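You operate a simulated robot arm through the tools that you are given. There is no shell and no other tool.

Carry out the task below with a simulated robot arm. There is one attempt and no reset: what you move stays moved.

## Task
Rinse the green filter in the grey cabinet, then drain the cabinet.
Fine: Four pump strokes with the drawer shut; the filter stays in there. Shut the red drain lever again. Set down upright: what you pick out.

The check looks at the end state, three seconds after you hand in, the way a careful person would. Anything else that was tipped, shoved, dropped, spilled or broken makes it a failure.

## Robot
A 7-joint arm with a fingered hand, fixed in place. Base frame: the origin is at the foot of the arm, x ahead of it, y to its left, z up. Units: mm, degrees, N and s.
With the tool pointing down near the work surface it reaches from about 460 to 900 mm from the base axis. Its first joint turns from -143.0 to 143.0 degrees. Payload 3 kg.
Tool frame: the origin (TCP) lies between the finger pads and is the grasp point; the fingertips stand 26 mm ahead of it; z points along the fingers, y is the line along which they close. Largest opening 148 mm; the body of the gripper starts 73 mm behind the TCP. The gripper is a hand of 3 fingers: y runs from the thumb to the fingers, the wrist lies at [0, 0, -229] in the tool frame, and closing takes about 1.5 s.
Orientation is that of the tool frame in the base frame, as a unit quaternion [x, y, z, w]. With the fingers straight down and closing along the base's y, the tool's x points along the base's -x, its y along +y and its z along -z.

## Interface
- The arm moves only by the tool step_arm. Its argument "plan" is a list that holds one entry, the list of rows, each a list of 6 numbers: the shift along the base's x, y, z in mm, then the turn, a rotation vector about the base's x, y, z in degrees. In form: [[[dx, dy, dz, wx, wy, wz], ...]]. A call has 1 to 20 rows; each row shifts and turns the commanded pose from where the row before left it. "jaw" is the gripper command, from -1 (fully open) to 1 (shut), values between in proportion, set as the call begins (left out, the last holds). A row lasts 0.2 s, in which the tool goes at most 50 mm and 8.6 degrees; a call with a longer step from one row to the next is refused whole, and so is a gripper value outside its range. A pose out of reach is approached as far as the arm can. The call stops where the force on the tool passes 50 N (or 10 N more than at its start, if that is more) or the arm is blocked; 0.2 s more then pass. The fingers move at their own pace (about 153 mm/s each) and stop on an object; they squeeze with about 31 N. The grip force told is the motor's: it shows also when the fingers shut on nothing. Time passes only in rows, and 0.2 s behind the last, so rows that do not move let the fingers close. The reply holds the time, the measured pose of the TCP, the force on the tool along the base axes, the opening and the grip force, in the units named above and with some noise, with the torque about the TCP (base axes, N m) and any sound that the robot's microphone picked up.
- Cameras (640 x 400 px; columns grow to the right, rows downward): "scene" is fixed at [397.1, -501.4, 1358.6]; the picture's right is [0.77, -0.64, 0.00], its down [-0.30, -0.36, -0.88] and it looks along [0.56, 0.68, -0.47] (base axes); focal length 253 px, centre (320, 200). "wrist" rides on the gripper at [68, -39, -90] in the tool frame; the picture's right is [0.50, 0.87, 0.00], its down [-0.66, 0.38, -0.65] and it looks along [-0.57, 0.33, 0.76] (tool axes); focal length 222 px, centre (320, 200).
- capture(camera): a new picture of that camera. It takes no simulated time.
- slide_trunk(by): slides the trunk up (or, below 0, down) by that many mm; the arm rides with it, the base frame stays. It gives what a move gives, with no picture.
- preshape(shape): the hand has 3 fingers and takes this shape, open, in about a second: jaw (thumb against the fingers, like two jaws); tri (thumb and two fingers); tip (a fingertip pinch); poke (one finger out to press); point (the index stretched); flat (the hand flat); cup (the hand cupped); fist (a fist). The gripper value then closes the fingers along that shape, each until it touches; the sizes above hold for jaw. It gives what a move gives, with no picture.
- measure_at(camera, pixels): for up to 12 pixels [column, row] of the newest picture of that camera ("zoom" is the newest enlarged one), the place [x, y, z] in the base frame of the surface seen there, good to about 3 mm. It takes no simulated time.
- enlarge(camera, box): a new picture of the part [left, top, right, bottom] of that camera's present view, enlarged. It takes no simulated time.
- finish_job(): hands the job in; it is judged then, once.

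Leave the gripper open and the arm clear of the work at the hand-in unless told otherwise.

The tools are called after "Call:" by a JSON object that holds its "op" and its "data". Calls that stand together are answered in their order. step_arm: Moves the arm, as the interface text tells. Its arguments: {"type":"object","properties":{"plan":{"type":"array","items":{"type":"array","items":{"type":"array","items":{"type":"number"}}}},"jaw":{"type":"number"}},"required":["plan"]} The other tools are called the same way: slide_trunk (by) slides the trunk up or down; preshape (shape) gives the hand a shape; capture (camera) takes a picture; measure_at (camera, pixels) gives the place of the surface under pixels of a picture; enlarge (camera, box) takes an enlarged picture of a part of a camera's view; finish_job () hands the job in.

At the start:

```text
time: 0.0
eef_pos: [713.0, 242.8, 1296.4]
ee_rot: [-0.001, 1.0, 0.0, 0.0]
contact_force: [0.5, 1.3, 0.0]
ft_torque: [-0.02, -0.05, 0.04]
finger_gap: 147.8
gripper_force: 0.0
shape: jaw
trunk travel left (down, up): [-669.0, 221.0]
```

scene: 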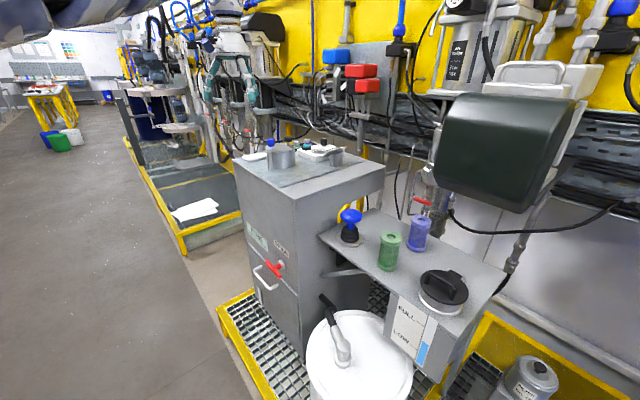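
wrist: 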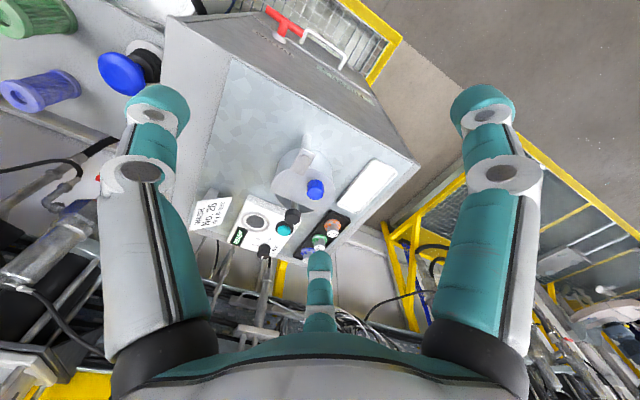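

I see a grey cabinet with a red lever and a white handle, a shelf with a blue knob (pump?), a green filter, a blue filter, and a black-lidded jar with a level gauge. I'll look closer at the cabinet front, its top, and the shelf.

Call:
{"op": "enlarge", "data": {"camera": "scene", "box": [230, 200, 390, 300]}}

Call:
{"op": "enlarge", "data": {"camera": "scene", "box": [320, 190, 512, 310]}}

Call:
{"op": "enlarge", "data": {"camera": "scene", "box": [230, 120, 390, 220]}}

Call:
{"op": "enlarge", "data": {"camera": "scene", "box": [290, 270, 498, 400]}}

Call:
{"op": "enlarge", "data": {"camera": "wrist", "box": [180, 130, 404, 270]}}

```text
4.00 times, centred on (310, 250) of scene
```

zoom: 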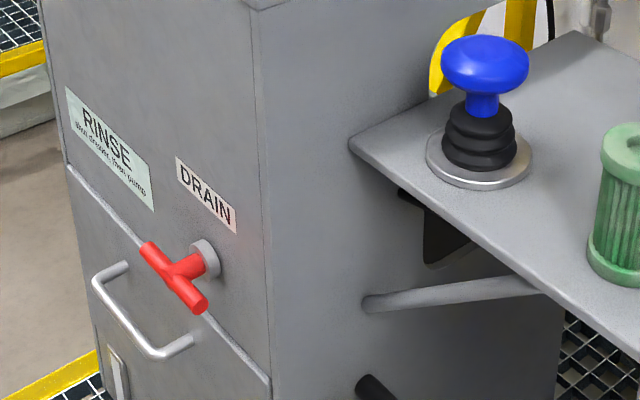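

```text
3.33 times, centred on (416, 250) of scene
```

zoom: 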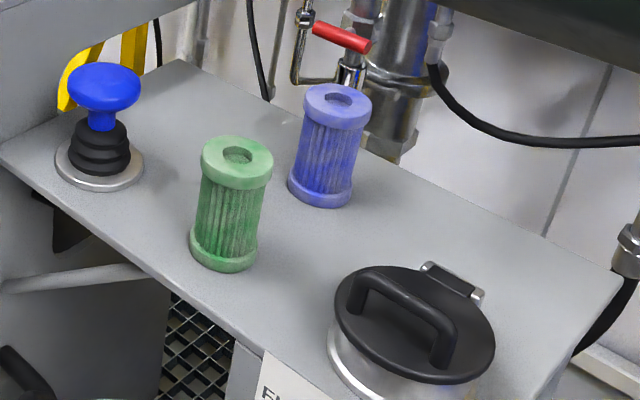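

```text
4.00 times, centred on (310, 170) of scene
```

zoom: 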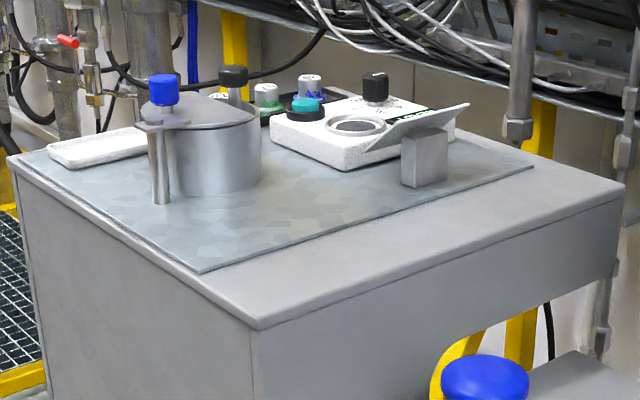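

```text
3.08 times, centred on (394, 335) of scene
```

zoom: 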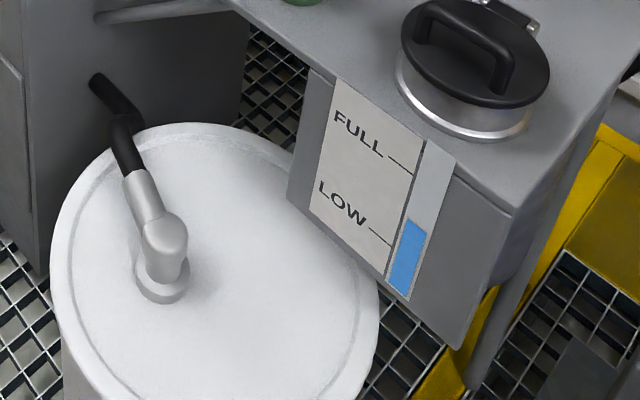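

```text
2.86 times, centred on (292, 200) of wrist
```

zoom: 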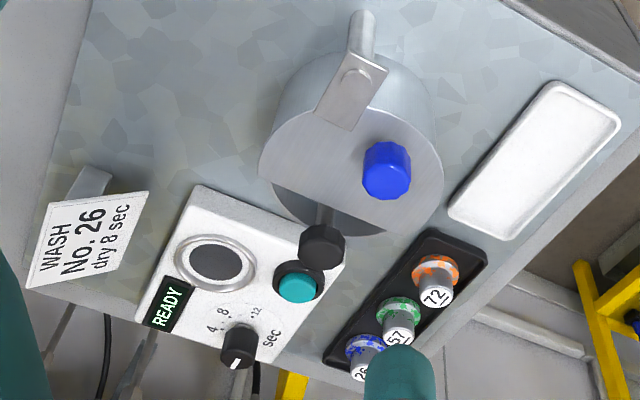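

The cabinet has a RINSE label, a DRAIN lever in red and a drawer with a handle. I'll read the labels and measure key points.

Call:
{"op": "enlarge", "data": {"camera": "scene", "box": [240, 215, 304, 255]}}

Call:
{"op": "enlarge", "data": {"camera": "scene", "box": [236, 250, 332, 310]}}

Call:
{"op": "measure_at", "data": {"camera": "zoom", "pixels": [[120, 120], [35, 150], [130, 235], [250, 60], [180, 75], [200, 130], [60, 20], [300, 200], [70, 290], [290, 350], [230, 45], [100, 210]]}}

Call:
{"op": "enlarge", "data": {"camera": "scene", "box": [480, 330, 592, 400]}}

Call:
{"op": "enlarge", "data": {"camera": "scene", "box": [384, 280, 464, 370]}}

```text
10.00 times, centred on (272, 235) of scene
```

zoom: 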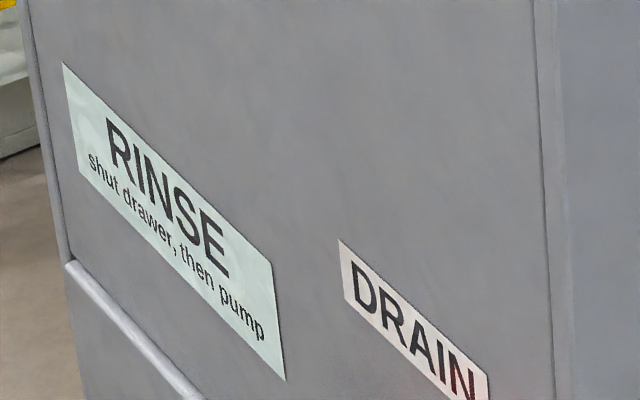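

```text
6.67 times, centred on (284, 280) of scene
```

zoom: 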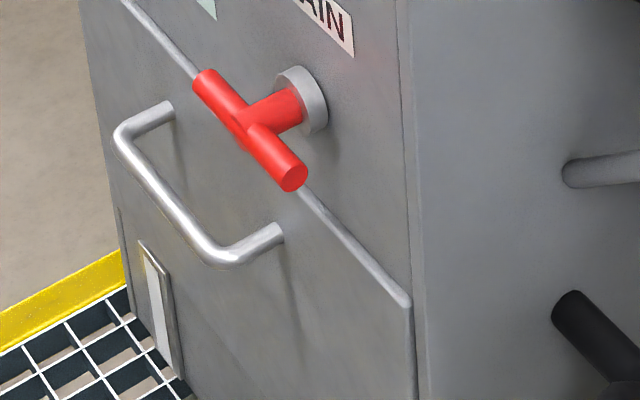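

```text
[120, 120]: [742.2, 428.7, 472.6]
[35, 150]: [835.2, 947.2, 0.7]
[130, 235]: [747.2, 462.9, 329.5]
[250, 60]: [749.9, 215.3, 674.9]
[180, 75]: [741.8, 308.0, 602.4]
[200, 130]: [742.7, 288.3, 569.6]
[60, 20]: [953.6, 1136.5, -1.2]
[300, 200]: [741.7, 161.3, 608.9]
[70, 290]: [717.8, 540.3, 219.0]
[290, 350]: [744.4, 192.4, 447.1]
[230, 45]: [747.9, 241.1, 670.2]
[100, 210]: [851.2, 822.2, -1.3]
```

```text
5.71 times, centred on (536, 365) of scene
```

zoom: 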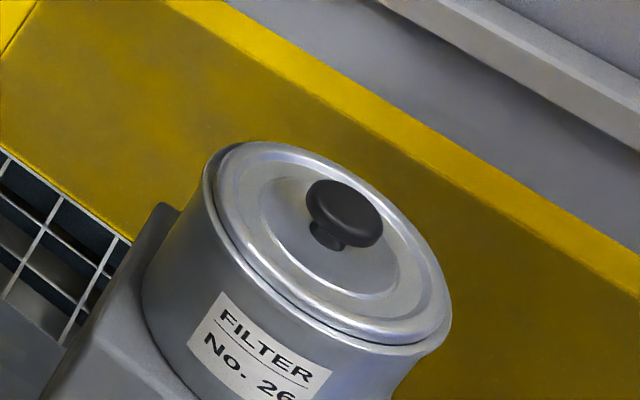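

```text
4.44 times, centred on (424, 325) of scene
```

zoom: 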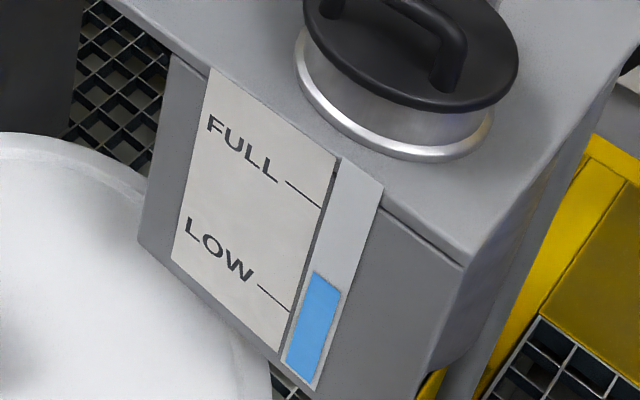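

Now I'll measure the cabinet's front: lever, handle, drawer edges, in the enlarged view.

Call:
{"op": "enlarge", "data": {"camera": "scene", "box": [236, 250, 332, 310]}}

Call:
{"op": "measure_at", "data": {"camera": "zoom", "pixels": [[205, 82], [245, 120], [290, 178], [275, 105], [312, 100], [165, 112], [122, 140], [170, 205], [220, 255], [275, 235], [400, 300], [130, 8]]}}

Call:
{"op": "measure_at", "data": {"camera": "scene", "pixels": [[350, 214], [349, 236], [390, 237], [387, 264], [420, 219], [418, 243], [445, 285], [330, 245], [370, 240], [440, 255], [360, 350], [480, 275]]}}

Call:
{"op": "measure_at", "data": {"camera": "zoom", "pixels": [[90, 60], [110, 180], [150, 260], [160, 320], [260, 320], [390, 380], [410, 100], [560, 100], [580, 310], [580, 172], [340, 280], [190, 380]]}}

```text
6.67 times, centred on (284, 280) of scene
```

zoom: 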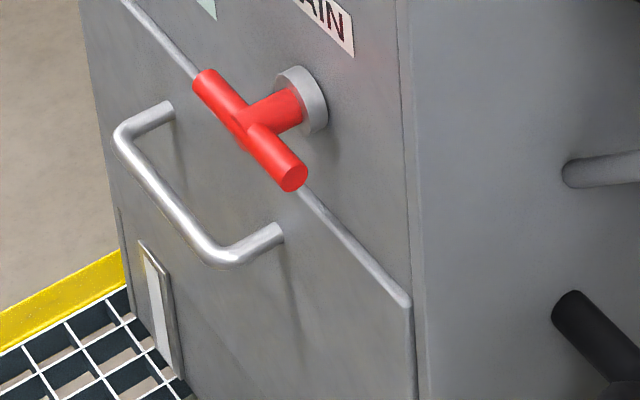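

```text
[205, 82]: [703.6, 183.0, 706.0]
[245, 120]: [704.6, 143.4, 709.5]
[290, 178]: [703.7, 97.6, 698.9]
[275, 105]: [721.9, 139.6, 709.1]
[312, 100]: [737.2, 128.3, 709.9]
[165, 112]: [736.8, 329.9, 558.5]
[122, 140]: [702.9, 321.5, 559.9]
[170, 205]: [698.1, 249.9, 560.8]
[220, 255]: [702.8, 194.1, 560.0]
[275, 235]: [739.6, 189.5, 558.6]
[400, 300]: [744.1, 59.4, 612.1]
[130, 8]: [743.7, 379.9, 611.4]
```

```text
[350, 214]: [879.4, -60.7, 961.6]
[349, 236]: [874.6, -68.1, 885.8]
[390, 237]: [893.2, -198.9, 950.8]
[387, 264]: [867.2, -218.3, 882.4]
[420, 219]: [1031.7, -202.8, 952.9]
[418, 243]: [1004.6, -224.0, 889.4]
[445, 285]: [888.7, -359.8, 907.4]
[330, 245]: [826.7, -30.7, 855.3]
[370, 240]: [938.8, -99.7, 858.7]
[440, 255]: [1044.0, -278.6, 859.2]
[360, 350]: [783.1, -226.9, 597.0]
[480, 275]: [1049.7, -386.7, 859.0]
```

```text
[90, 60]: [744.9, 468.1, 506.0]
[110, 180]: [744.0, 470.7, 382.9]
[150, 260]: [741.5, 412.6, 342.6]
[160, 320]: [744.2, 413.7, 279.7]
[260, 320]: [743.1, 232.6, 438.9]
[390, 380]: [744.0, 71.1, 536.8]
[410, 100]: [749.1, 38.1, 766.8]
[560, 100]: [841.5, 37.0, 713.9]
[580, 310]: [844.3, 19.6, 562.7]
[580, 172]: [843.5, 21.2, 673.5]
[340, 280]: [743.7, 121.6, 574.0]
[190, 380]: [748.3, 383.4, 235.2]
```

Readings: the cabinet front is at x≈743. The handle bar is at x≈700, z≈560, running y 190–330. The lever T is at x≈704, z≈706, running y 97–183. The shelf top is at z≈859 with the green filter near (893,-210) and the pump knob near (880,-65). First I'll back the hand away from the cabinet and turn it so it closes along x.

Call:
{"op": "step_arm", "data": {"plan": [[[-40, 0, 0, 0, 0, 0], [-40, 0, 0, 0, 0, 0], [-40, 0, 0, 0, 0, 0], [-40, 0, 0, 0, 0, 0], [0, 0, 0, 0, 0, -8.5], [0, 0, 0, 0, 0, -8.5], [0, 0, 0, 0, 0, -8.5], [0, 0, 0, 0, 0, -8.5], [0, 0, 0, 0, 0, -8.5], [0, 0, 0, 0, 0, -8.5], [0, 0, 0, 0, 0, -8.5], [0, 0, 0, 0, 0, -8.5], [0, 0, 0, 0, 0, -8.5], [0, 0, 0, 0, 0, -8.5], [0, 0, 0, 0, 0, -5]]]}}

```text
time: 3.2
eef_pos: [619.3, 295.1, 1282.7]
ee_rot: [0.707, 0.707, -0.001, 0.0]
contact_force: [0.4, 0.6, 0.5]
ft_torque: [0.0, 0.02, 0.01]
finger_gap: 148.0
gripper_force: 0.1
shape: jaw
out of reach, approached as far as the arm can: row 1, 2, 3, 4
trunk travel left (down, up): [-669.0, 221.0]
```

The arm couldn't come that far in at this height; the hand is at (619,295,1283) now. I'll check the scene and lower the arm a bit relative to its shoulder to find out how the reach behaves.

Call:
{"op": "step_arm", "data": {"plan": [[[0, 0, -40, 0, 0, 0], [0, 0, -40, 0, 0, 0], [0, 0, -40, 0, 0, 0], [0, 0, -40, 0, 0, 0], [0, 0, -40, 0, 0, 0]]]}}

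Call:
{"op": "capture", "data": {"camera": "scene"}}

```text
time: 4.4
eef_pos: [621.3, 294.6, 1264.2]
ee_rot: [0.709, 0.705, -0.001, -0.001]
contact_force: [0.5, -0.2, -0.6]
ft_torque: [0.03, 0.02, 0.01]
finger_gap: 147.9
gripper_force: 0.1
shape: jaw
out of reach, approached as far as the arm can: row 1, 2, 3, 4, 5
trunk travel left (down, up): [-669.0, 221.0]
```

```text
taken
```

scene: 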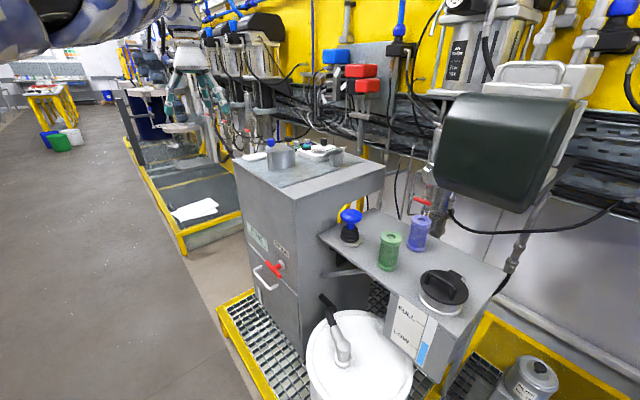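

It stays stuck near (621,295,1264). I'll step outward again and then down to see whether the command tracks.

Call:
{"op": "step_arm", "data": {"plan": [[[30, 0, 0, 0, 0, 0], [30, 0, 0, 0, 0, 0], [30, 0, 0, 0, 0, 0]]]}}

Call:
{"op": "step_arm", "data": {"plan": [[[0, 0, -40, 0, 0, 0], [0, 0, -40, 0, 0, 0]]]}}

```text
time: 5.2
eef_pos: [710.5, 293.0, 1265.4]
ee_rot: [0.708, 0.706, -0.002, 0.0]
contact_force: [0.9, 0.1, -0.5]
ft_torque: [0.02, 0.03, 0.0]
finger_gap: 148.0
gripper_force: 0.1
shape: jaw
trunk travel left (down, up): [-669.0, 221.0]
```

```text
time: 5.8
eef_pos: [713.3, 294.7, 1188.0]
ee_rot: [0.707, 0.707, 0.0, 0.0]
contact_force: [0.4, 0.0, 0.3]
ft_torque: [0.01, 0.01, -0.02]
finger_gap: 147.9
gripper_force: 0.1
shape: jaw
trunk travel left (down, up): [-669.0, 221.0]
```

The command restarts from the measured pose, and out here it moves freely. Now I'll try moving inward at this height.

Call:
{"op": "step_arm", "data": {"plan": [[[-30, 0, 0, 0, 0, 0], [-30, 0, 0, 0, 0, 0], [-30, 0, 0, 0, 0, 0], [-30, 0, 0, 0, 0, 0]]]}}

```text
time: 6.8
eef_pos: [650.6, 293.6, 1186.8]
ee_rot: [0.707, 0.707, 0.001, 0.001]
contact_force: [-0.2, 0.3, -0.4]
ft_torque: [0.01, 0.01, 0.0]
finger_gap: 148.0
gripper_force: 0.0
shape: jaw
out of reach, approached as far as the arm can: row 3, 4
trunk travel left (down, up): [-669.0, 221.0]
```

The reach seems limited to a minimum wrist distance from the shoulder, so I'll work with the hand well below it. I'll move left (y≈460), then back and down in front of the cabinet, staying clear of its face.

Call:
{"op": "step_arm", "data": {"plan": [[[0, 45, 0, 0, 0, 0], [0, 45, 0, 0, 0, 0], [0, 45, 0, 0, 0, 0], [0, 35, 0, 0, 0, 0], [-40, 0, 0, 0, 0, 0], [0, 0, -45, 0, 0, 0], [0, 0, -45, 0, 0, 0], [0, 0, -45, 0, 0, 0], [0, 0, -45, 0, 0, 0], [0, 0, -45, 0, 0, 0], [0, 0, -45, 0, 0, 0], [0, 0, -45, 0, 0, 0], [0, 0, -45, 0, 0, 0], [0, 0, -45, 0, 0, 0], [0, 0, -45, 0, 0, 0]]]}}

Call:
{"op": "capture", "data": {"camera": "scene"}}

```text
time: 10.0
eef_pos: [582.3, 430.4, 833.1]
ee_rot: [0.708, 0.707, 0.001, -0.001]
contact_force: [0.6, 0.1, 0.1]
ft_torque: [0.03, -0.03, 0.06]
finger_gap: 147.8
gripper_force: 0.0
shape: jaw
out of reach, approached as far as the arm can: row 4, 12, 13, 14, 15
trunk travel left (down, up): [-669.0, 221.0]
```

```text
taken
```

scene: 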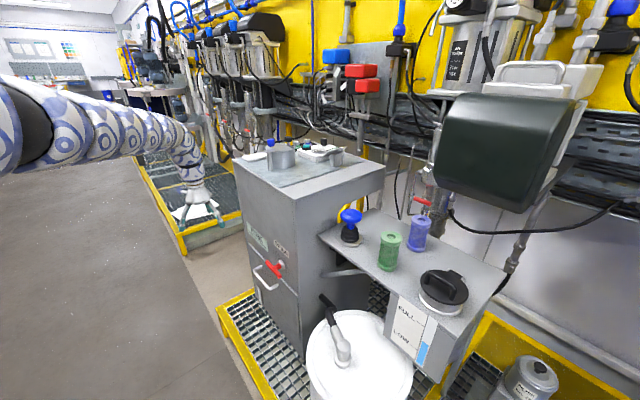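

It stopped at (582,430,833), possibly a wrist-twist limit with this yaw. I'll turn the hand 180° about vertical (the closing line stays along x) for a more neutral wrist, then keep lowering.

Call:
{"op": "step_arm", "data": {"plan": [[[0, 0, 0, 0, 0, 8.5], [0, 0, 0, 0, 0, 8.5], [0, 0, 0, 0, 0, 8.5], [0, 0, 0, 0, 0, 8.5], [0, 0, 0, 0, 0, 8.5], [0, 0, 0, 0, 0, 8.5], [0, 0, 0, 0, 0, 8.5], [0, 0, 0, 0, 0, 8.5], [0, 0, 0, 0, 0, 8.5], [0, 0, 0, 0, 0, 8.5], [0, 0, 0, 0, 0, 8.5], [0, 0, 0, 0, 0, 8.5], [0, 0, 0, 0, 0, 8.5], [0, 0, 0, 0, 0, 8.5], [0, 0, 0, 0, 0, 8.5], [0, 0, 0, 0, 0, 8.5], [0, 0, 0, 0, 0, 8.5], [0, 0, 0, 0, 0, 8.5], [0, 0, 0, 0, 0, 8.5], [0, 0, 0, 0, 0, 8.5]]]}}

Call:
{"op": "step_arm", "data": {"plan": [[[0, 0, 0, 0, 0, 8.5], [0, 0, -40, 0, 0, 0], [0, 0, -40, 0, 0, 0], [0, 0, -40, 0, 0, 0]]]}}

```text
time: 14.2
eef_pos: [584.6, 430.7, 829.2]
ee_rot: [-0.644, 0.765, 0.0, -0.001]
contact_force: [0.1, -0.1, -0.7]
ft_torque: [-0.01, 0.01, 0.01]
finger_gap: 147.9
gripper_force: 0.0
shape: jaw
trunk travel left (down, up): [-669.0, 221.0]
```

```text
time: 15.2
eef_pos: [572.3, 406.4, 751.0]
ee_rot: [-0.697, 0.717, 0.001, 0.0]
contact_force: [-1.6, 1.5, -0.3]
ft_torque: [0.02, 0.01, 0.01]
finger_gap: 148.0
gripper_force: 0.1
shape: jaw
out of reach, approached as far as the arm can: row 2, 3, 4
trunk travel left (down, up): [-669.0, 221.0]
```

Still limited at (572,406,751). I'll test whether it's an inner or outer limit by moving outward in y and then down.

Call:
{"op": "step_arm", "data": {"plan": [[[20, 40, 0, 0, 0, 0], [20, 40, 0, 0, 0, 0]]]}}

Call:
{"op": "step_arm", "data": {"plan": [[[-20, -40, 0, 0, 0, 0], [-20, -40, 0, 0, 0, 0], [-10, -40, 0, 0, 0, 0]]]}}

Call:
{"op": "capture", "data": {"camera": "scene"}}

Call:
{"op": "capture", "data": {"camera": "wrist"}}

```text
time: 15.8
eef_pos: [569.3, 417.0, 764.5]
ee_rot: [-0.698, 0.716, 0.0, -0.001]
contact_force: [-0.9, 0.7, 0.4]
ft_torque: [-0.02, 0.04, -0.03]
finger_gap: 148.1
gripper_force: 0.1
shape: jaw
out of reach, approached as far as the arm can: row 1, 2
trunk travel left (down, up): [-669.0, 221.0]
```

```text
time: 16.6
eef_pos: [515.4, 294.7, 765.2]
ee_rot: [-0.698, 0.716, 0.001, -0.001]
contact_force: [-0.5, 0.2, 0.4]
ft_torque: [0.01, -0.03, -0.02]
finger_gap: 148.0
gripper_force: 0.1
shape: jaw
trunk travel left (down, up): [-669.0, 221.0]
```

```text
taken
```

scene: 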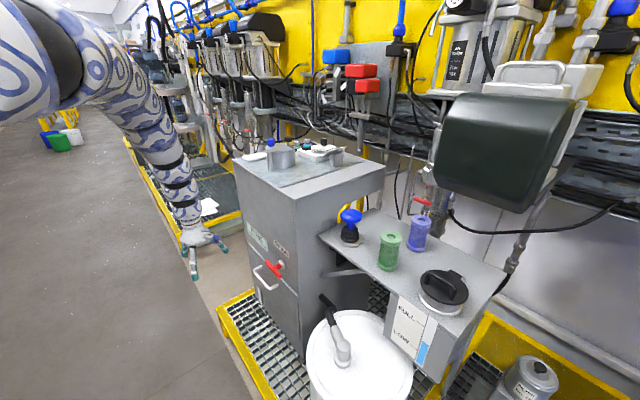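

```text
taken
```

wrist: 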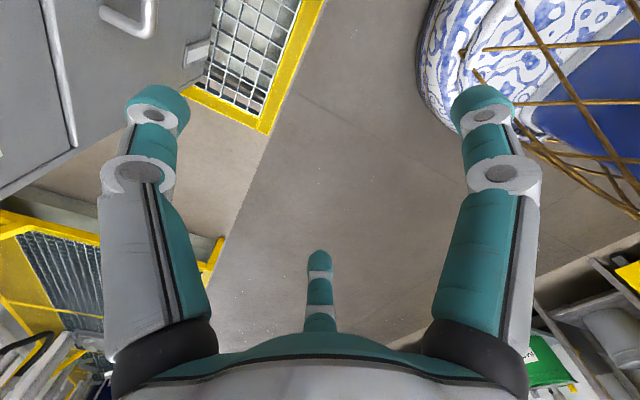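

That is the outer limit, so inward is free and the trunk must come down for low work. At (515,295,765) I'll now tilt the hand forward by 60° (fingers pointing ahead and down), then lower the trunk.

Call:
{"op": "step_arm", "data": {"plan": [[[0, 0, 0, 0, -8.5, 0], [0, 0, 0, 0, -8.5, 0], [0, 0, 0, 0, -8.5, 0], [0, 0, 0, 0, -8.5, 0], [0, 0, 0, 0, -8.5, 0], [0, 0, 0, 0, -8.5, 0], [0, 0, 0, 0, -8.5, 0]]]}}

Call:
{"op": "slide_trunk", "data": {"by": -100}}

Call:
{"op": "capture", "data": {"camera": "scene"}}

```text
time: 18.2
eef_pos: [517.6, 299.0, 765.3]
ee_rot: [-0.606, 0.622, -0.346, 0.356]
contact_force: [0.4, -0.3, -0.1]
ft_torque: [0.0, 0.0, -0.01]
finger_gap: 148.0
gripper_force: 0.2
shape: jaw
trunk travel left (down, up): [-669.0, 221.0]
```

```text
time: 19.5
eef_pos: [516.4, 297.8, 665.5]
ee_rot: [-0.606, 0.622, -0.346, 0.356]
contact_force: [0.3, 0.3, 0.3]
ft_torque: [-0.03, 0.0, -0.01]
finger_gap: 148.0
gripper_force: 0.0
shape: jaw
trunk travel left (down, up): [-569.0, 321.0]
```

```text
taken
```

scene: 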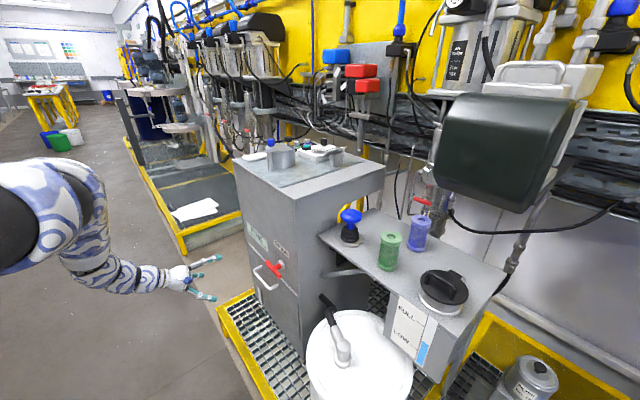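

The tilt works. I'll lower the trunk 105 mm to handle height, then narrow the fingers and approach the handle bar (x≈703, y≈260, z≈559).

Call:
{"op": "slide_trunk", "data": {"by": -105}}

Call:
{"op": "step_arm", "data": {"jaw": 0.15, "plan": [[[30, -15, 0, 0, 0, 1.5], [30, -15, 0, 0, 0, 0], [30, 0, 0, 0, 0, 0]]]}}

Call:
{"op": "capture", "data": {"camera": "wrist"}}

Call:
{"op": "enlarge", "data": {"camera": "scene", "box": [160, 210, 320, 310]}}

```text
time: 20.9
eef_pos: [516.3, 298.3, 561.3]
ee_rot: [-0.606, 0.622, -0.346, 0.355]
contact_force: [-0.7, 0.1, -1.4]
ft_torque: [-0.02, -0.01, 0.0]
finger_gap: 148.0
gripper_force: 0.0
shape: jaw
trunk travel left (down, up): [-464.0, 426.0]
```

```text
time: 21.7
eef_pos: [607.3, 269.1, 560.7]
ee_rot: [-0.614, 0.614, -0.341, 0.36]
contact_force: [0.0, -0.7, -0.6]
ft_torque: [-0.02, 0.04, -0.03]
finger_gap: 63.2
gripper_force: 0.0
shape: jaw
trunk travel left (down, up): [-464.0, 426.0]
```

```text
taken
```

wrist: 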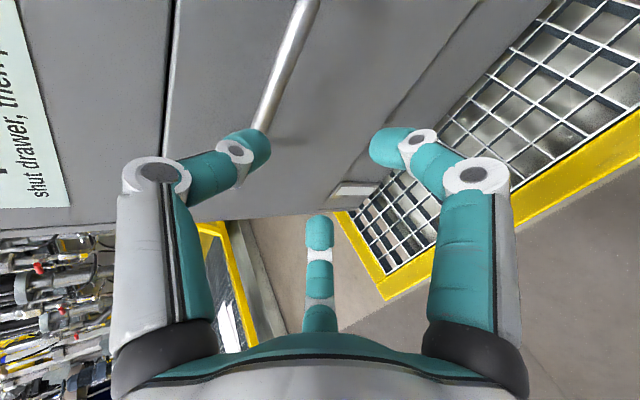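

```text
4.00 times, centred on (240, 260) of scene
```

zoom: 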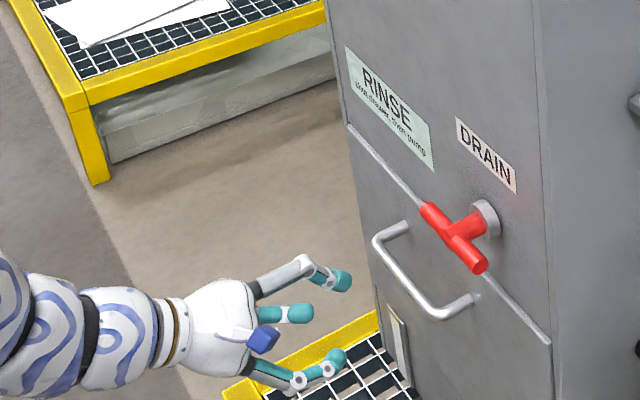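

The bar lies along y and the fingers straddle its height, but the third finger might meet the bar. I'll measure fingertip positions.

Call:
{"op": "measure_at", "data": {"camera": "zoom", "pixels": [[346, 280], [310, 313], [340, 355], [260, 320], [285, 315]]}}

Call:
{"op": "measure_at", "data": {"camera": "wrist", "pixels": [[262, 145], [320, 222], [378, 140], [320, 300], [255, 125], [300, 30]]}}

```text
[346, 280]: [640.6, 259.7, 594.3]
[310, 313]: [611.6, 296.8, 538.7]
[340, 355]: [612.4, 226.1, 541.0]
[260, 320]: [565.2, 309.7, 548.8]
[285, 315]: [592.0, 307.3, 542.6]
```

```text
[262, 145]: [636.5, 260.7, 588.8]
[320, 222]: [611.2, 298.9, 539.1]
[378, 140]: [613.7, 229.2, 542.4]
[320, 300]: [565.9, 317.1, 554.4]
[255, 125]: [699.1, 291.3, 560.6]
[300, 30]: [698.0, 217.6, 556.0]
```

The thumb tip is above (z≈594) and the two fingers are below (z≈540), so the bar passes between them. I'll go 88 mm forward, then close.

Call:
{"op": "step_arm", "data": {"plan": [[[30, 0, 0, 0, 0, 0], [30, 0, 0, 0, 0, 0], [28, 0, 0, 0, 0, 0]]]}}

Call:
{"op": "step_arm", "data": {"jaw": 1.0, "plan": [[[0, 0, 0, 0, 0, 0], [0, 0, 0, 0, 0, 0], [0, 0, 0, 0, 0, 0], [0, 0, 0, 0, 0, 0], [0, 0, 0, 0, 0, 0]]]}}

Call:
{"op": "enlarge", "data": {"camera": "scene", "box": [200, 220, 328, 300]}}

```text
time: 22.5
eef_pos: [695.6, 267.4, 565.1]
ee_rot: [-0.613, 0.614, -0.342, 0.361]
contact_force: [0.1, -0.1, 0.3]
ft_torque: [0.0, 0.02, -0.03]
finger_gap: 63.2
gripper_force: 0.1
shape: jaw
trunk travel left (down, up): [-464.0, 426.0]
```

```text
time: 23.7
eef_pos: [695.6, 268.3, 564.7]
ee_rot: [-0.614, 0.614, -0.342, 0.359]
contact_force: [6.8, -1.3, -1.8]
ft_torque: [-0.03, -0.25, -0.04]
finger_gap: 4.4
gripper_force: 31.3
shape: jaw
trunk travel left (down, up): [-464.0, 426.0]
```

```text
5.00 times, centred on (264, 260) of scene
```

zoom: 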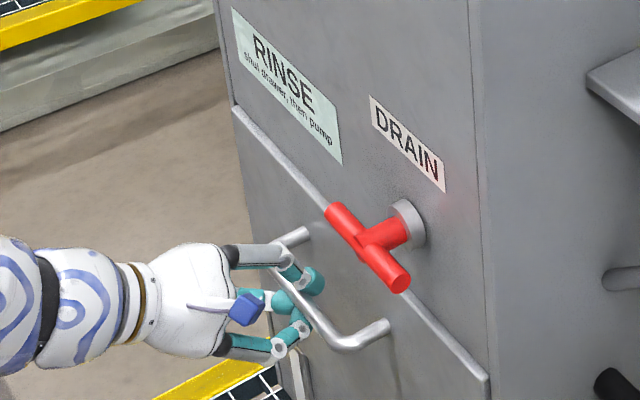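

The thumb is hooked over the bar with the fingers below. Now I'll pull toward -x gently.

Call:
{"op": "step_arm", "data": {"plan": [[[-10, 0, 0, 0, 0, 0], [-20, 0, 0, 0, 0, 0], [-25, 0, 0, 0, 0, 0], [-25, 0, 0, 0, 0, 0], [-25, 0, 0, 0, 0, 0]]]}}

Call:
{"op": "capture", "data": {"camera": "scene"}}

```text
time: 24.9
eef_pos: [589.3, 269.4, 561.2]
ee_rot: [0.614, -0.614, 0.34, -0.361]
contact_force: [-2.6, 1.1, 9.5]
ft_torque: [-0.02, -0.13, 0.03]
finger_gap: 3.2
gripper_force: 30.8
shape: jaw
trunk travel left (down, up): [-464.0, 426.0]
```

```text
taken
```

scene: 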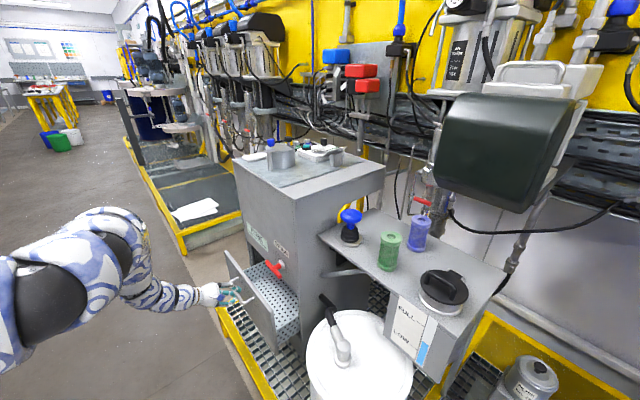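

The drawer is coming out and I can see a perforated tray. I'll keep pulling.

Call:
{"op": "step_arm", "data": {"plan": [[[-20, 0, 0, 0, 0, 0], [-25, 0, 0, 0, 0, 0], [-25, 0, 0, 0, 0, 0], [-25, 0, 0, 0, 0, 0], [-25, 0, 0, 0, 0, 0]]]}}

Call:
{"op": "capture", "data": {"camera": "scene"}}

Call:
{"op": "enlarge", "data": {"camera": "scene", "box": [190, 235, 318, 315]}}

```text
time: 26.1
eef_pos: [469.1, 271.6, 555.5]
ee_rot: [-0.614, 0.615, -0.342, 0.357]
contact_force: [-0.5, 0.5, 0.7]
ft_torque: [-0.01, 0.01, -0.01]
finger_gap: 1.8
gripper_force: 31.0
shape: jaw
out of reach, approached as far as the arm can: row 5
trunk travel left (down, up): [-464.0, 426.0]
```

```text
taken
```

scene: 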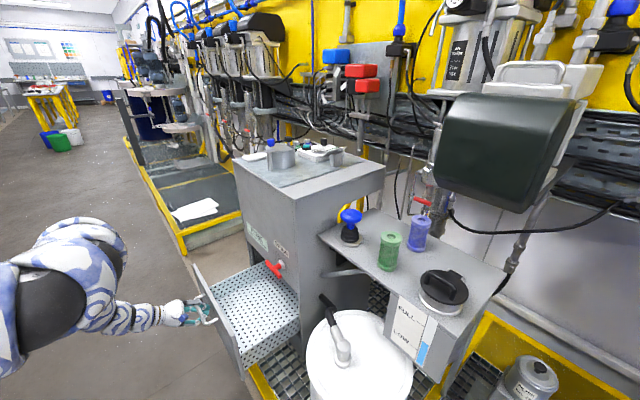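

```text
5.00 times, centred on (254, 275) of scene
```

zoom: 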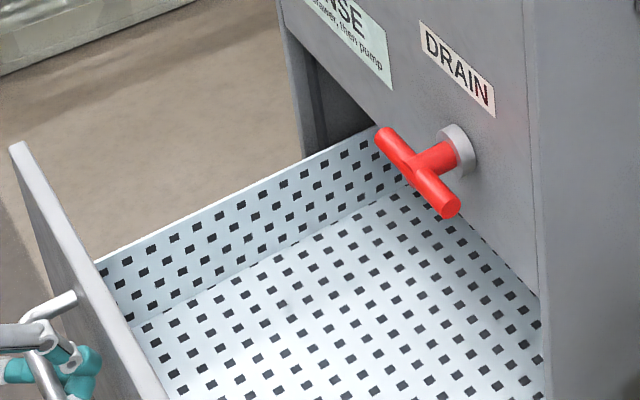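

The drawer is an empty perforated basket. I'll measure its floor, walls and front edge.

Call:
{"op": "measure_at", "data": {"camera": "zoom", "pixels": [[20, 150], [130, 340], [160, 322], [300, 300], [450, 300], [250, 185], [250, 245], [370, 130], [520, 320], [400, 390], [380, 180], [75, 298]]}}

Call:
{"op": "enlarge", "data": {"camera": "scene", "box": [190, 260, 334, 380]}}

```text
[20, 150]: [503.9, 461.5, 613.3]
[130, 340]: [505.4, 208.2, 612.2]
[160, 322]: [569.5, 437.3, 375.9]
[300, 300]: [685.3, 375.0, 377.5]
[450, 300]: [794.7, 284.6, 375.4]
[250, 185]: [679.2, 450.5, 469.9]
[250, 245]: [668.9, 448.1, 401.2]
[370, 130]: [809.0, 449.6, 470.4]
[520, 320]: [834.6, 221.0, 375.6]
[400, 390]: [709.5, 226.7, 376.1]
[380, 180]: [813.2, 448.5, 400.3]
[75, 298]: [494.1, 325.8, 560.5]
```

```text
3.33 times, centred on (262, 320) of scene
```

zoom: 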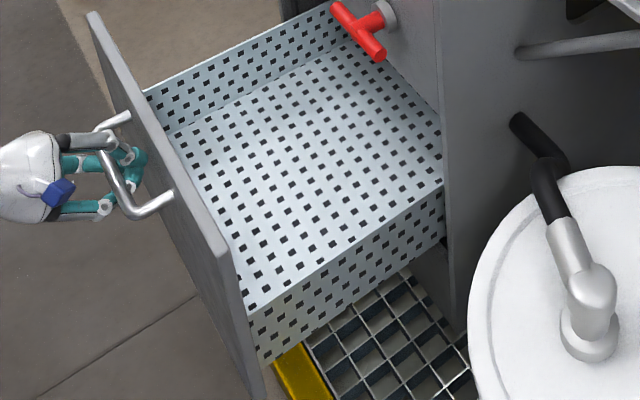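

The floor is at z≈376, walls reach z≈470, y runs ~70–450, and the drawer front is at x≈504. The arm can't back off further from here to unhook, so I'll push the drawer in about 50 mm, then open the fingers and back out.

Call:
{"op": "step_arm", "data": {"plan": [[[15, 0, 0, 0, 0, 0], [20, 0, 0, 0, 0, 0], [20, 0, 0, 0, 0, 0]]]}}

Call:
{"op": "step_arm", "data": {"jaw": 0.1, "plan": [[[0, 0, 0, 0, 0, 0], [0, 0, 0, 0, 0, 0], [0, 0, 0, 0, 0, 0], [0, 0, 0, 0, 0, 0], [-20, 0, 0, 0, 0, 0], [-20, 0, 0, 0, 0, 0], [-16, 0, 0, 0, 0, 0]]]}}

Call:
{"op": "enlarge", "data": {"camera": "scene", "box": [160, 250, 320, 350]}}

```text
time: 26.9
eef_pos: [527.4, 270.7, 557.0]
ee_rot: [-0.614, 0.615, -0.341, 0.359]
contact_force: [0.7, 5.1, -19.6]
ft_torque: [-0.03, -0.35, -0.11]
finger_gap: 1.8
gripper_force: 30.8
shape: jaw
trunk travel left (down, up): [-464.0, 426.0]
```

```text
time: 28.5
eef_pos: [470.0, 270.9, 557.0]
ee_rot: [-0.613, 0.614, -0.342, 0.36]
contact_force: [0.4, -0.1, 0.3]
ft_torque: [0.0, 0.03, -0.03]
finger_gap: 66.4
gripper_force: 0.0
shape: jaw
trunk travel left (down, up): [-464.0, 426.0]
```

```text
4.00 times, centred on (240, 300) of scene
```

zoom: 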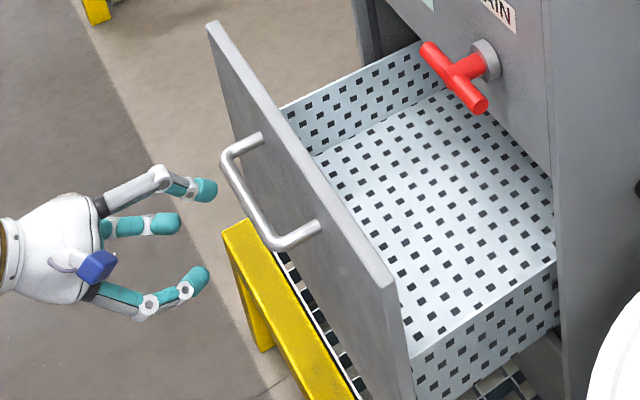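

The hand is clear of the handle. I'll measure the drawer's position now.

Call:
{"op": "measure_at", "data": {"camera": "zoom", "pixels": [[215, 40], [300, 185], [390, 275], [230, 160], [270, 240], [203, 190], [185, 285], [355, 240]]}}

```text
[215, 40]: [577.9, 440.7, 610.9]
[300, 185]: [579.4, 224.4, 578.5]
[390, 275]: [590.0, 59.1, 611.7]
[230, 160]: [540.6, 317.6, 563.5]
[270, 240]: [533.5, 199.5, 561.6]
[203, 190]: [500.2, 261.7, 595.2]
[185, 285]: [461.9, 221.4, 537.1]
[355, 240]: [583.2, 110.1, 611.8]
```

The drawer front is at x≈579, leaving about 150 mm of opening. I want more room, so I'll shut the fingers, raise, point the hand down and hook the drawer front from inside to pull it further out.

Call:
{"op": "step_arm", "data": {"jaw": 1.0, "plan": [[[0, 0, 30, 0, 0, 0], [0, 0, 30, 0, 0, 0], [0, 0, 30, 0, 0, 0], [0, 0, 30, 0, 0, 0], [0, 0, 30, 0, 0, 0], [10, 0, 0, 0, 8.5, 0], [10, 0, 0, 0, 8.5, 0], [10, 0, 0, 0, 8.5, 0], [10, 0, 0, 0, 8.5, 0], [10, 0, 0, 0, 8.5, 0], [10, 0, 0, 0, 8.5, 0], [10, 0, 0, 0, 8.5, 0]]]}}

Call:
{"op": "enlarge", "data": {"camera": "scene", "box": [120, 200, 344, 340]}}

```text
time: 31.1
eef_pos: [561.0, 359.5, 629.7]
ee_rot: [-0.702, 0.712, 0.009, 0.008]
contact_force: [-0.1, -0.5, 0.3]
ft_torque: [-0.03, 0.05, -0.04]
finger_gap: 0.0
gripper_force: 30.7
shape: jaw
out of reach, approached as far as the arm can: row 1, 2, 3, 4, 5, 6, 7
trunk travel left (down, up): [-464.0, 426.0]
```

```text
2.86 times, centred on (232, 270) of scene
```

zoom: 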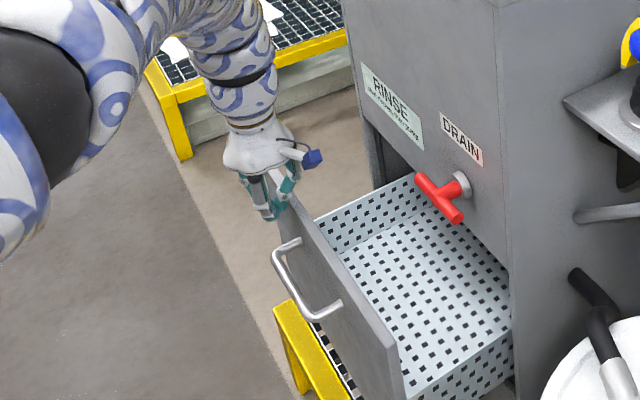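

The tips are at about z=604 just in front of the drawer front. I'll raise 60 mm, then go forward over the drawer.

Call:
{"op": "step_arm", "data": {"plan": [[[0, 0, 30, 0, 0, 0], [0, 0, 30, 0, 0, 0]]]}}

```text
time: 31.7
eef_pos: [562.4, 359.2, 691.9]
ee_rot: [-0.702, 0.712, 0.009, 0.008]
contact_force: [-0.3, 0.4, 0.3]
ft_torque: [0.02, 0.0, -0.01]
finger_gap: 0.0
gripper_force: 30.9
shape: jaw
trunk travel left (down, up): [-464.0, 426.0]
```

That's fine. Now over the drawer to (637,300), then down so the tips sit behind the drawer front.

Call:
{"op": "step_arm", "data": {"plan": [[[40, -30, 0, 0, 0, 0], [36, -30, 0, 0, 0, 0], [0, 0, -30, 0, 0, 0], [0, 0, -35, 0, 0, 0], [0, 0, -35, 0, 0, 0]]]}}

Call:
{"op": "enlarge", "data": {"camera": "scene", "box": [180, 200, 340, 300]}}

```text
time: 32.9
eef_pos: [634.2, 296.7, 586.8]
ee_rot: [-0.702, 0.712, 0.008, 0.008]
contact_force: [0.6, -0.6, 0.1]
ft_torque: [0.02, -0.01, 0.0]
finger_gap: 0.1
gripper_force: 31.4
shape: jaw
trunk travel left (down, up): [-464.0, 426.0]
```

```text
4.00 times, centred on (260, 250) of scene
```

zoom: 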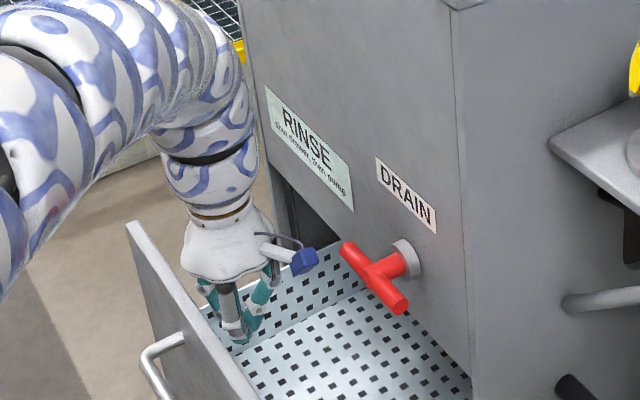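

The tips are inside behind the front. Now I'll pull toward -x about 100 mm.

Call:
{"op": "step_arm", "data": {"plan": [[[-15, 0, 0, 0, 0, 0], [-15, 0, 0, 0, 0, 0], [-15, 0, 0, 0, 0, 0], [-15, 0, 0, 0, 0, 0], [-15, 0, 0, 0, 0, 0], [-15, 0, 0, 0, 0, 0], [-10, 0, 0, 0, 0, 0]]]}}

Call:
{"op": "enlarge", "data": {"camera": "scene", "box": [160, 220, 320, 320]}}

Call:
{"op": "measure_at", "data": {"camera": "zoom", "pixels": [[150, 150], [200, 260], [250, 340], [270, 370]]}}

```text
time: 34.5
eef_pos: [533.0, 299.3, 588.3]
ee_rot: [-0.702, 0.712, 0.008, 0.007]
contact_force: [0.7, -0.5, 0.3]
ft_torque: [0.01, 0.01, -0.02]
finger_gap: 0.3
gripper_force: 31.2
shape: jaw
trunk travel left (down, up): [-464.0, 426.0]
```

```text
4.00 times, centred on (240, 270) of scene
```

zoom: 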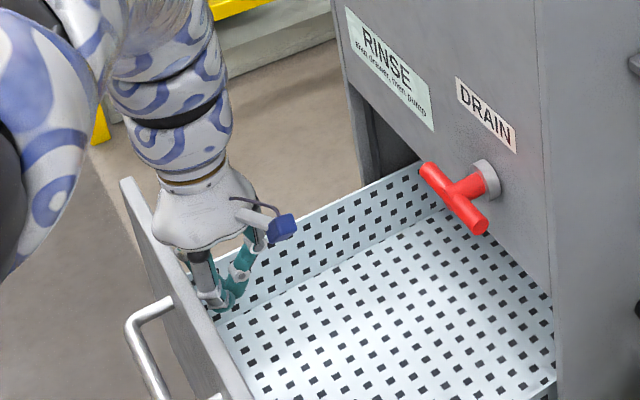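

```text
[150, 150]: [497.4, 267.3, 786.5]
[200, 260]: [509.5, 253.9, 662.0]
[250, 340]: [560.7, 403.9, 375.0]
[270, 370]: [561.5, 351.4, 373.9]
```

The drawer front is now at about x≈500. I'll ease off it, raise the hand out of the drawer, and study the filter and the dark box that hangs near the shelf.

Call:
{"op": "step_arm", "data": {"plan": [[[8, 0, 0, 0, 0, 0], [0, 0, 40, 0, 0, 0], [0, 0, 40, 0, 0, 0], [0, 0, 40, 0, 0, 0], [0, 0, 40, 0, 0, 0]]]}}

Call:
{"op": "measure_at", "data": {"camera": "scene", "pixels": [[450, 170], [520, 200], [520, 100], [470, 110], [575, 105], [430, 190], [245, 175], [300, 195], [380, 172], [268, 145], [445, 290], [540, 70]]}}

Call:
{"op": "enlarge", "data": {"camera": "scene", "box": [330, 195, 474, 285]}}

Call:
{"op": "measure_at", "data": {"camera": "zoom", "pixels": [[240, 195], [290, 195], [268, 178], [268, 212], [222, 305], [285, 312], [250, 318], [90, 65], [60, 95], [120, 90], [85, 145], [420, 150]]}}

```text
time: 35.2
eef_pos: [471.0, 294.0, 592.6]
ee_rot: [-0.704, 0.708, 0.05, -0.038]
contact_force: [15.7, 5.9, 2.3]
ft_torque: [-0.12, 0.36, 0.07]
finger_gap: 0.0
gripper_force: 31.1
shape: jaw
trunk travel left (down, up): [-464.0, 426.0]
stopped in row 3: the force on the tool passed its limit at 67 N (the readings are from after the stop); the commanded pose is now the measured one
```

```text
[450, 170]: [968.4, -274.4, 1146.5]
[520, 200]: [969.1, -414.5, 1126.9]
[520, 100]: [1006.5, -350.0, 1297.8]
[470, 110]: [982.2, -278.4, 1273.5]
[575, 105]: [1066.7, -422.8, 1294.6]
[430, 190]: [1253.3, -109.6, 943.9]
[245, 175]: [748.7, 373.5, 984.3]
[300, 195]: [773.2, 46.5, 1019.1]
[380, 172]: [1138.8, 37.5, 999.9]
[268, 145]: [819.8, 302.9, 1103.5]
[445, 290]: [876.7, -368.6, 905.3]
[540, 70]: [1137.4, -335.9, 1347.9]
```

```text
4.44 times, centred on (402, 240) of scene
```

zoom: 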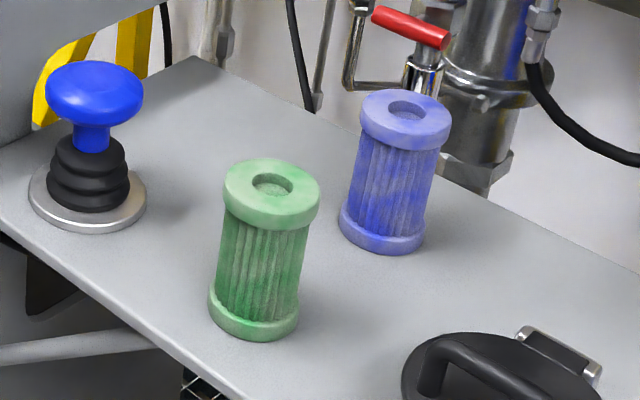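

```text
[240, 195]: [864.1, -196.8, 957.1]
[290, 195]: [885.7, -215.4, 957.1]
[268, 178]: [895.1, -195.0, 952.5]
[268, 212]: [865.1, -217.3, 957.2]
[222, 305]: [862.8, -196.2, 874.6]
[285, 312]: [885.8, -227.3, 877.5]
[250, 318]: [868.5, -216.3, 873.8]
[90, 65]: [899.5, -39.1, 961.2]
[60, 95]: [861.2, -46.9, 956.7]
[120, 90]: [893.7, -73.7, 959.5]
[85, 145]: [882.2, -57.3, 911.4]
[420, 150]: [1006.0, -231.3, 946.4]
```

The arm lurched toward -x and pulled on the drawer (67 N stop), now at (471,294,593). I'll look before doing anything else.

Call:
{"op": "capture", "data": {"camera": "scene"}}

Call:
{"op": "enlarge", "data": {"camera": "scene", "box": [120, 200, 312, 320]}}

Call:
{"op": "capture", "data": {"camera": "wrist"}}

```text
taken
```

scene: 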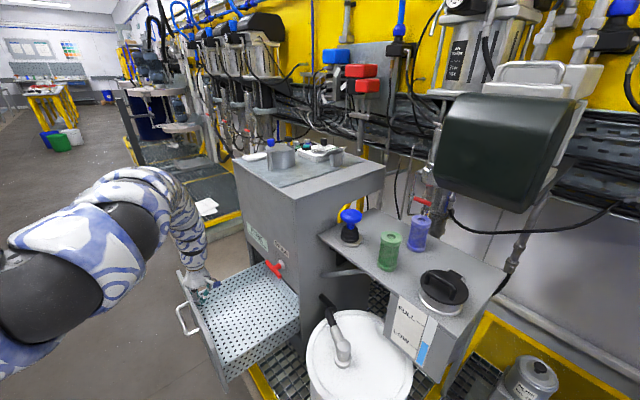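

```text
3.33 times, centred on (216, 260) of scene
```

zoom: 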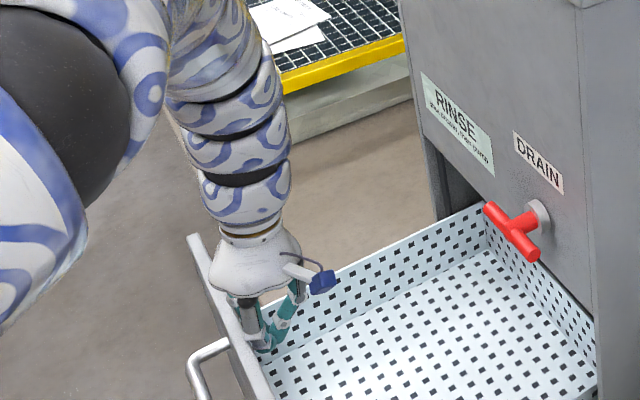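

```text
taken
```

wrist: 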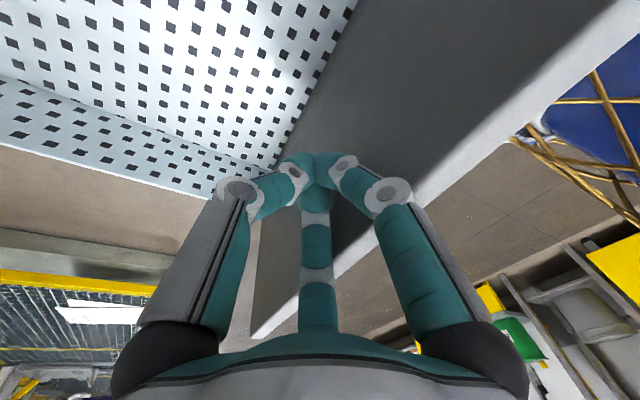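

The drawer is now fully out at its stop, which is fine. The lurch came from the inner reach limit while raising straight up. I'll move forward first, then raise diagonally outward.

Call:
{"op": "step_arm", "data": {"plan": [[[20, 0, 0, 0, 0, 0], [25, 0, 0, 0, 0, 0], [25, 0, 0, 0, 0, 0], [25, 0, 0, 0, 0, 0], [20, 0, 25, 0, 0, 0], [20, 0, 30, 0, 0, 0], [15, 0, 30, 0, 0, 0]]]}}

```text
time: 36.8
eef_pos: [618.1, 299.8, 677.9]
ee_rot: [-0.704, 0.707, 0.051, -0.038]
contact_force: [0.2, -0.1, 0.2]
ft_torque: [0.0, -0.01, 0.03]
finger_gap: 0.1
gripper_force: 30.3
shape: jaw
trunk travel left (down, up): [-464.0, 426.0]
```

Clear. Now I'll rise in front of the cabinet, turning the hand back to close along y, up to about z=1130.

Call:
{"op": "step_arm", "data": {"plan": [[[22, 40, 10, 0, 0, 0], [0, 0, 40, 0, 0, -8.2], [0, 0, 40, 0, 0, -8.2], [0, 0, 40, 0, 0, -8.2], [0, 0, 40, 0, 0, -8.2], [0, 0, 40, 0, 0, -8.2], [0, 0, 40, 0, 0, -8.2], [0, 0, 40, 0, 0, -8.2], [0, 0, 40, 0, 0, -8.2], [0, 0, 40, 0, 0, -8.2], [0, 0, 40, 0, 0, -8.2], [0, 0, 40, 0, 0, -8.2]]]}}

Call:
{"op": "capture", "data": {"camera": "scene"}}

```text
time: 39.4
eef_pos: [638.7, 332.4, 1127.8]
ee_rot: [0.004, 0.998, 0.064, 0.009]
contact_force: [-0.5, -0.6, 0.0]
ft_torque: [-0.01, -0.03, -0.01]
finger_gap: 0.0
gripper_force: 31.0
shape: jaw
trunk travel left (down, up): [-464.0, 426.0]
```

```text
taken
```

scene: 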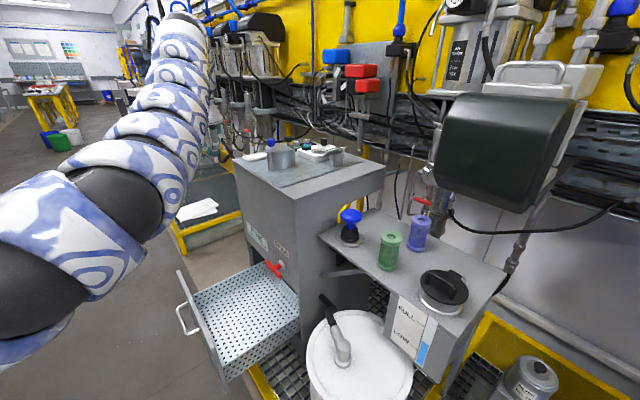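

The hand is up at z≈1128, tilted 7°. I'll level it and swing around to the front of the shelf at (700,-170).

Call:
{"op": "step_arm", "data": {"plan": [[[12.7, -42, 0, -7.35, 0, 0], [12.7, -42, 0, 0, 0, 0], [12.7, -42, 0, 0, 0, 0], [12.7, -42, 0, 0, 0, 0], [12.7, -42, 0, 0, 0, 0], [12.7, -42, 0, 0, 0, 0], [-2.5, -42, 0, 0, 0, 0], [-2.5, -42, 0, 0, 0, 0], [-2.5, -42, 0, 0, 0, 0], [-2.5, -42, 0, 0, 0, 0], [-2.5, -42, 0, 0, 0, 0], [-2.5, -42, 0, 0, 0, 0]]]}}

Call:
{"op": "capture", "data": {"camera": "scene"}}

Call:
{"op": "capture", "data": {"camera": "wrist"}}

```text
time: 42.0
eef_pos: [808.6, -94.3, 1082.7]
ee_rot: [0.003, 1.0, 0.001, 0.01]
contact_force: [0.3, 0.0, 0.0]
ft_torque: [0.03, 0.02, -0.01]
finger_gap: 0.0
gripper_force: 31.7
shape: jaw
out of reach, approached as far as the arm can: row 1, 2, 3, 5, 6, 7, 8, 9, 10, 11, 12
trunk travel left (down, up): [-464.0, 426.0]
```

```text
taken
```

scene: 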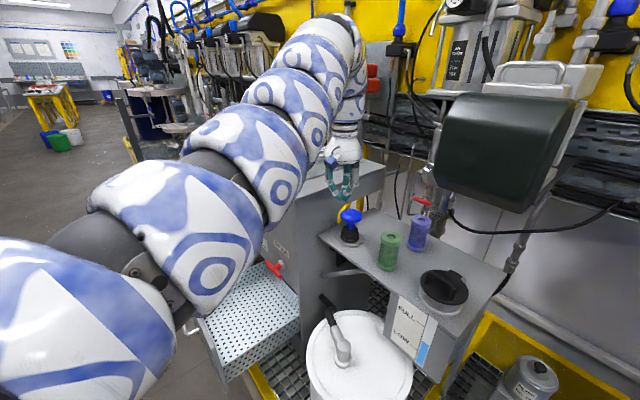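

```text
taken
```

wrist: 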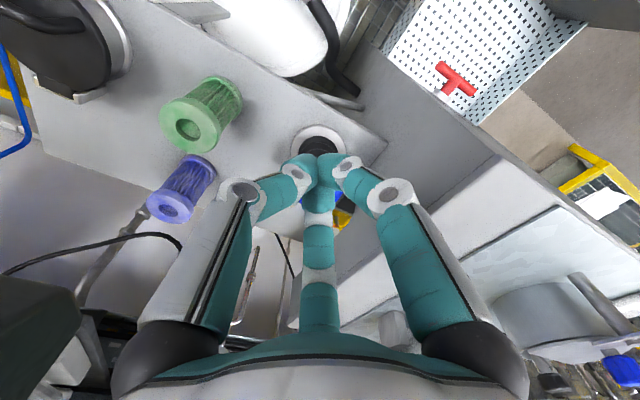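

The hand ended at (809,-94,1083), pushed outward near the pump, and nothing was touched. The green filter's centre is about (878,-208), top z≈957, ~55 mm across. I'll open the fingers to ~100 mm and move above it.

Call:
{"op": "step_arm", "data": {"jaw": -0.3, "plan": [[[17, -28, 0, 0, 0, 0], [17, -28, 0, 0, 0, 0], [17, -28, 0, 0, 0, 0], [18, -30, 0, 0, 0, 0]]]}}

Call:
{"op": "capture", "data": {"camera": "wrist"}}

Call:
{"op": "capture", "data": {"camera": "scene"}}

```text
time: 43.0
eef_pos: [882.5, -209.0, 1082.8]
ee_rot: [0.003, 1.0, -0.001, 0.009]
contact_force: [-0.2, -0.8, -1.3]
ft_torque: [0.03, 0.01, 0.0]
finger_gap: 96.1
gripper_force: 0.0
shape: jaw
trunk travel left (down, up): [-464.0, 426.0]
```

```text
taken
```

wrist: 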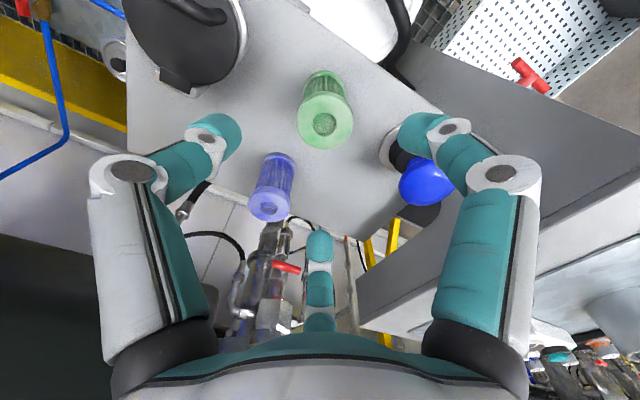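

```text
taken
```

scene: 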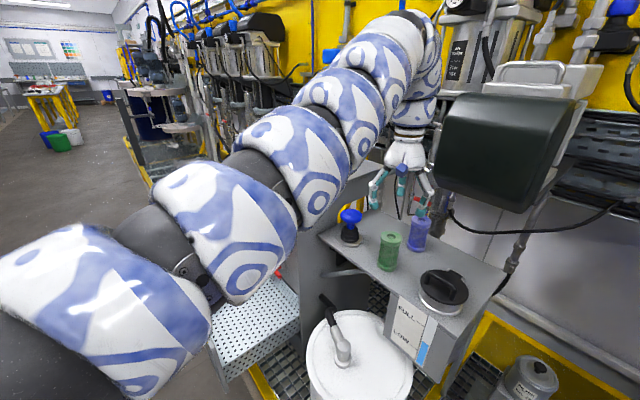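

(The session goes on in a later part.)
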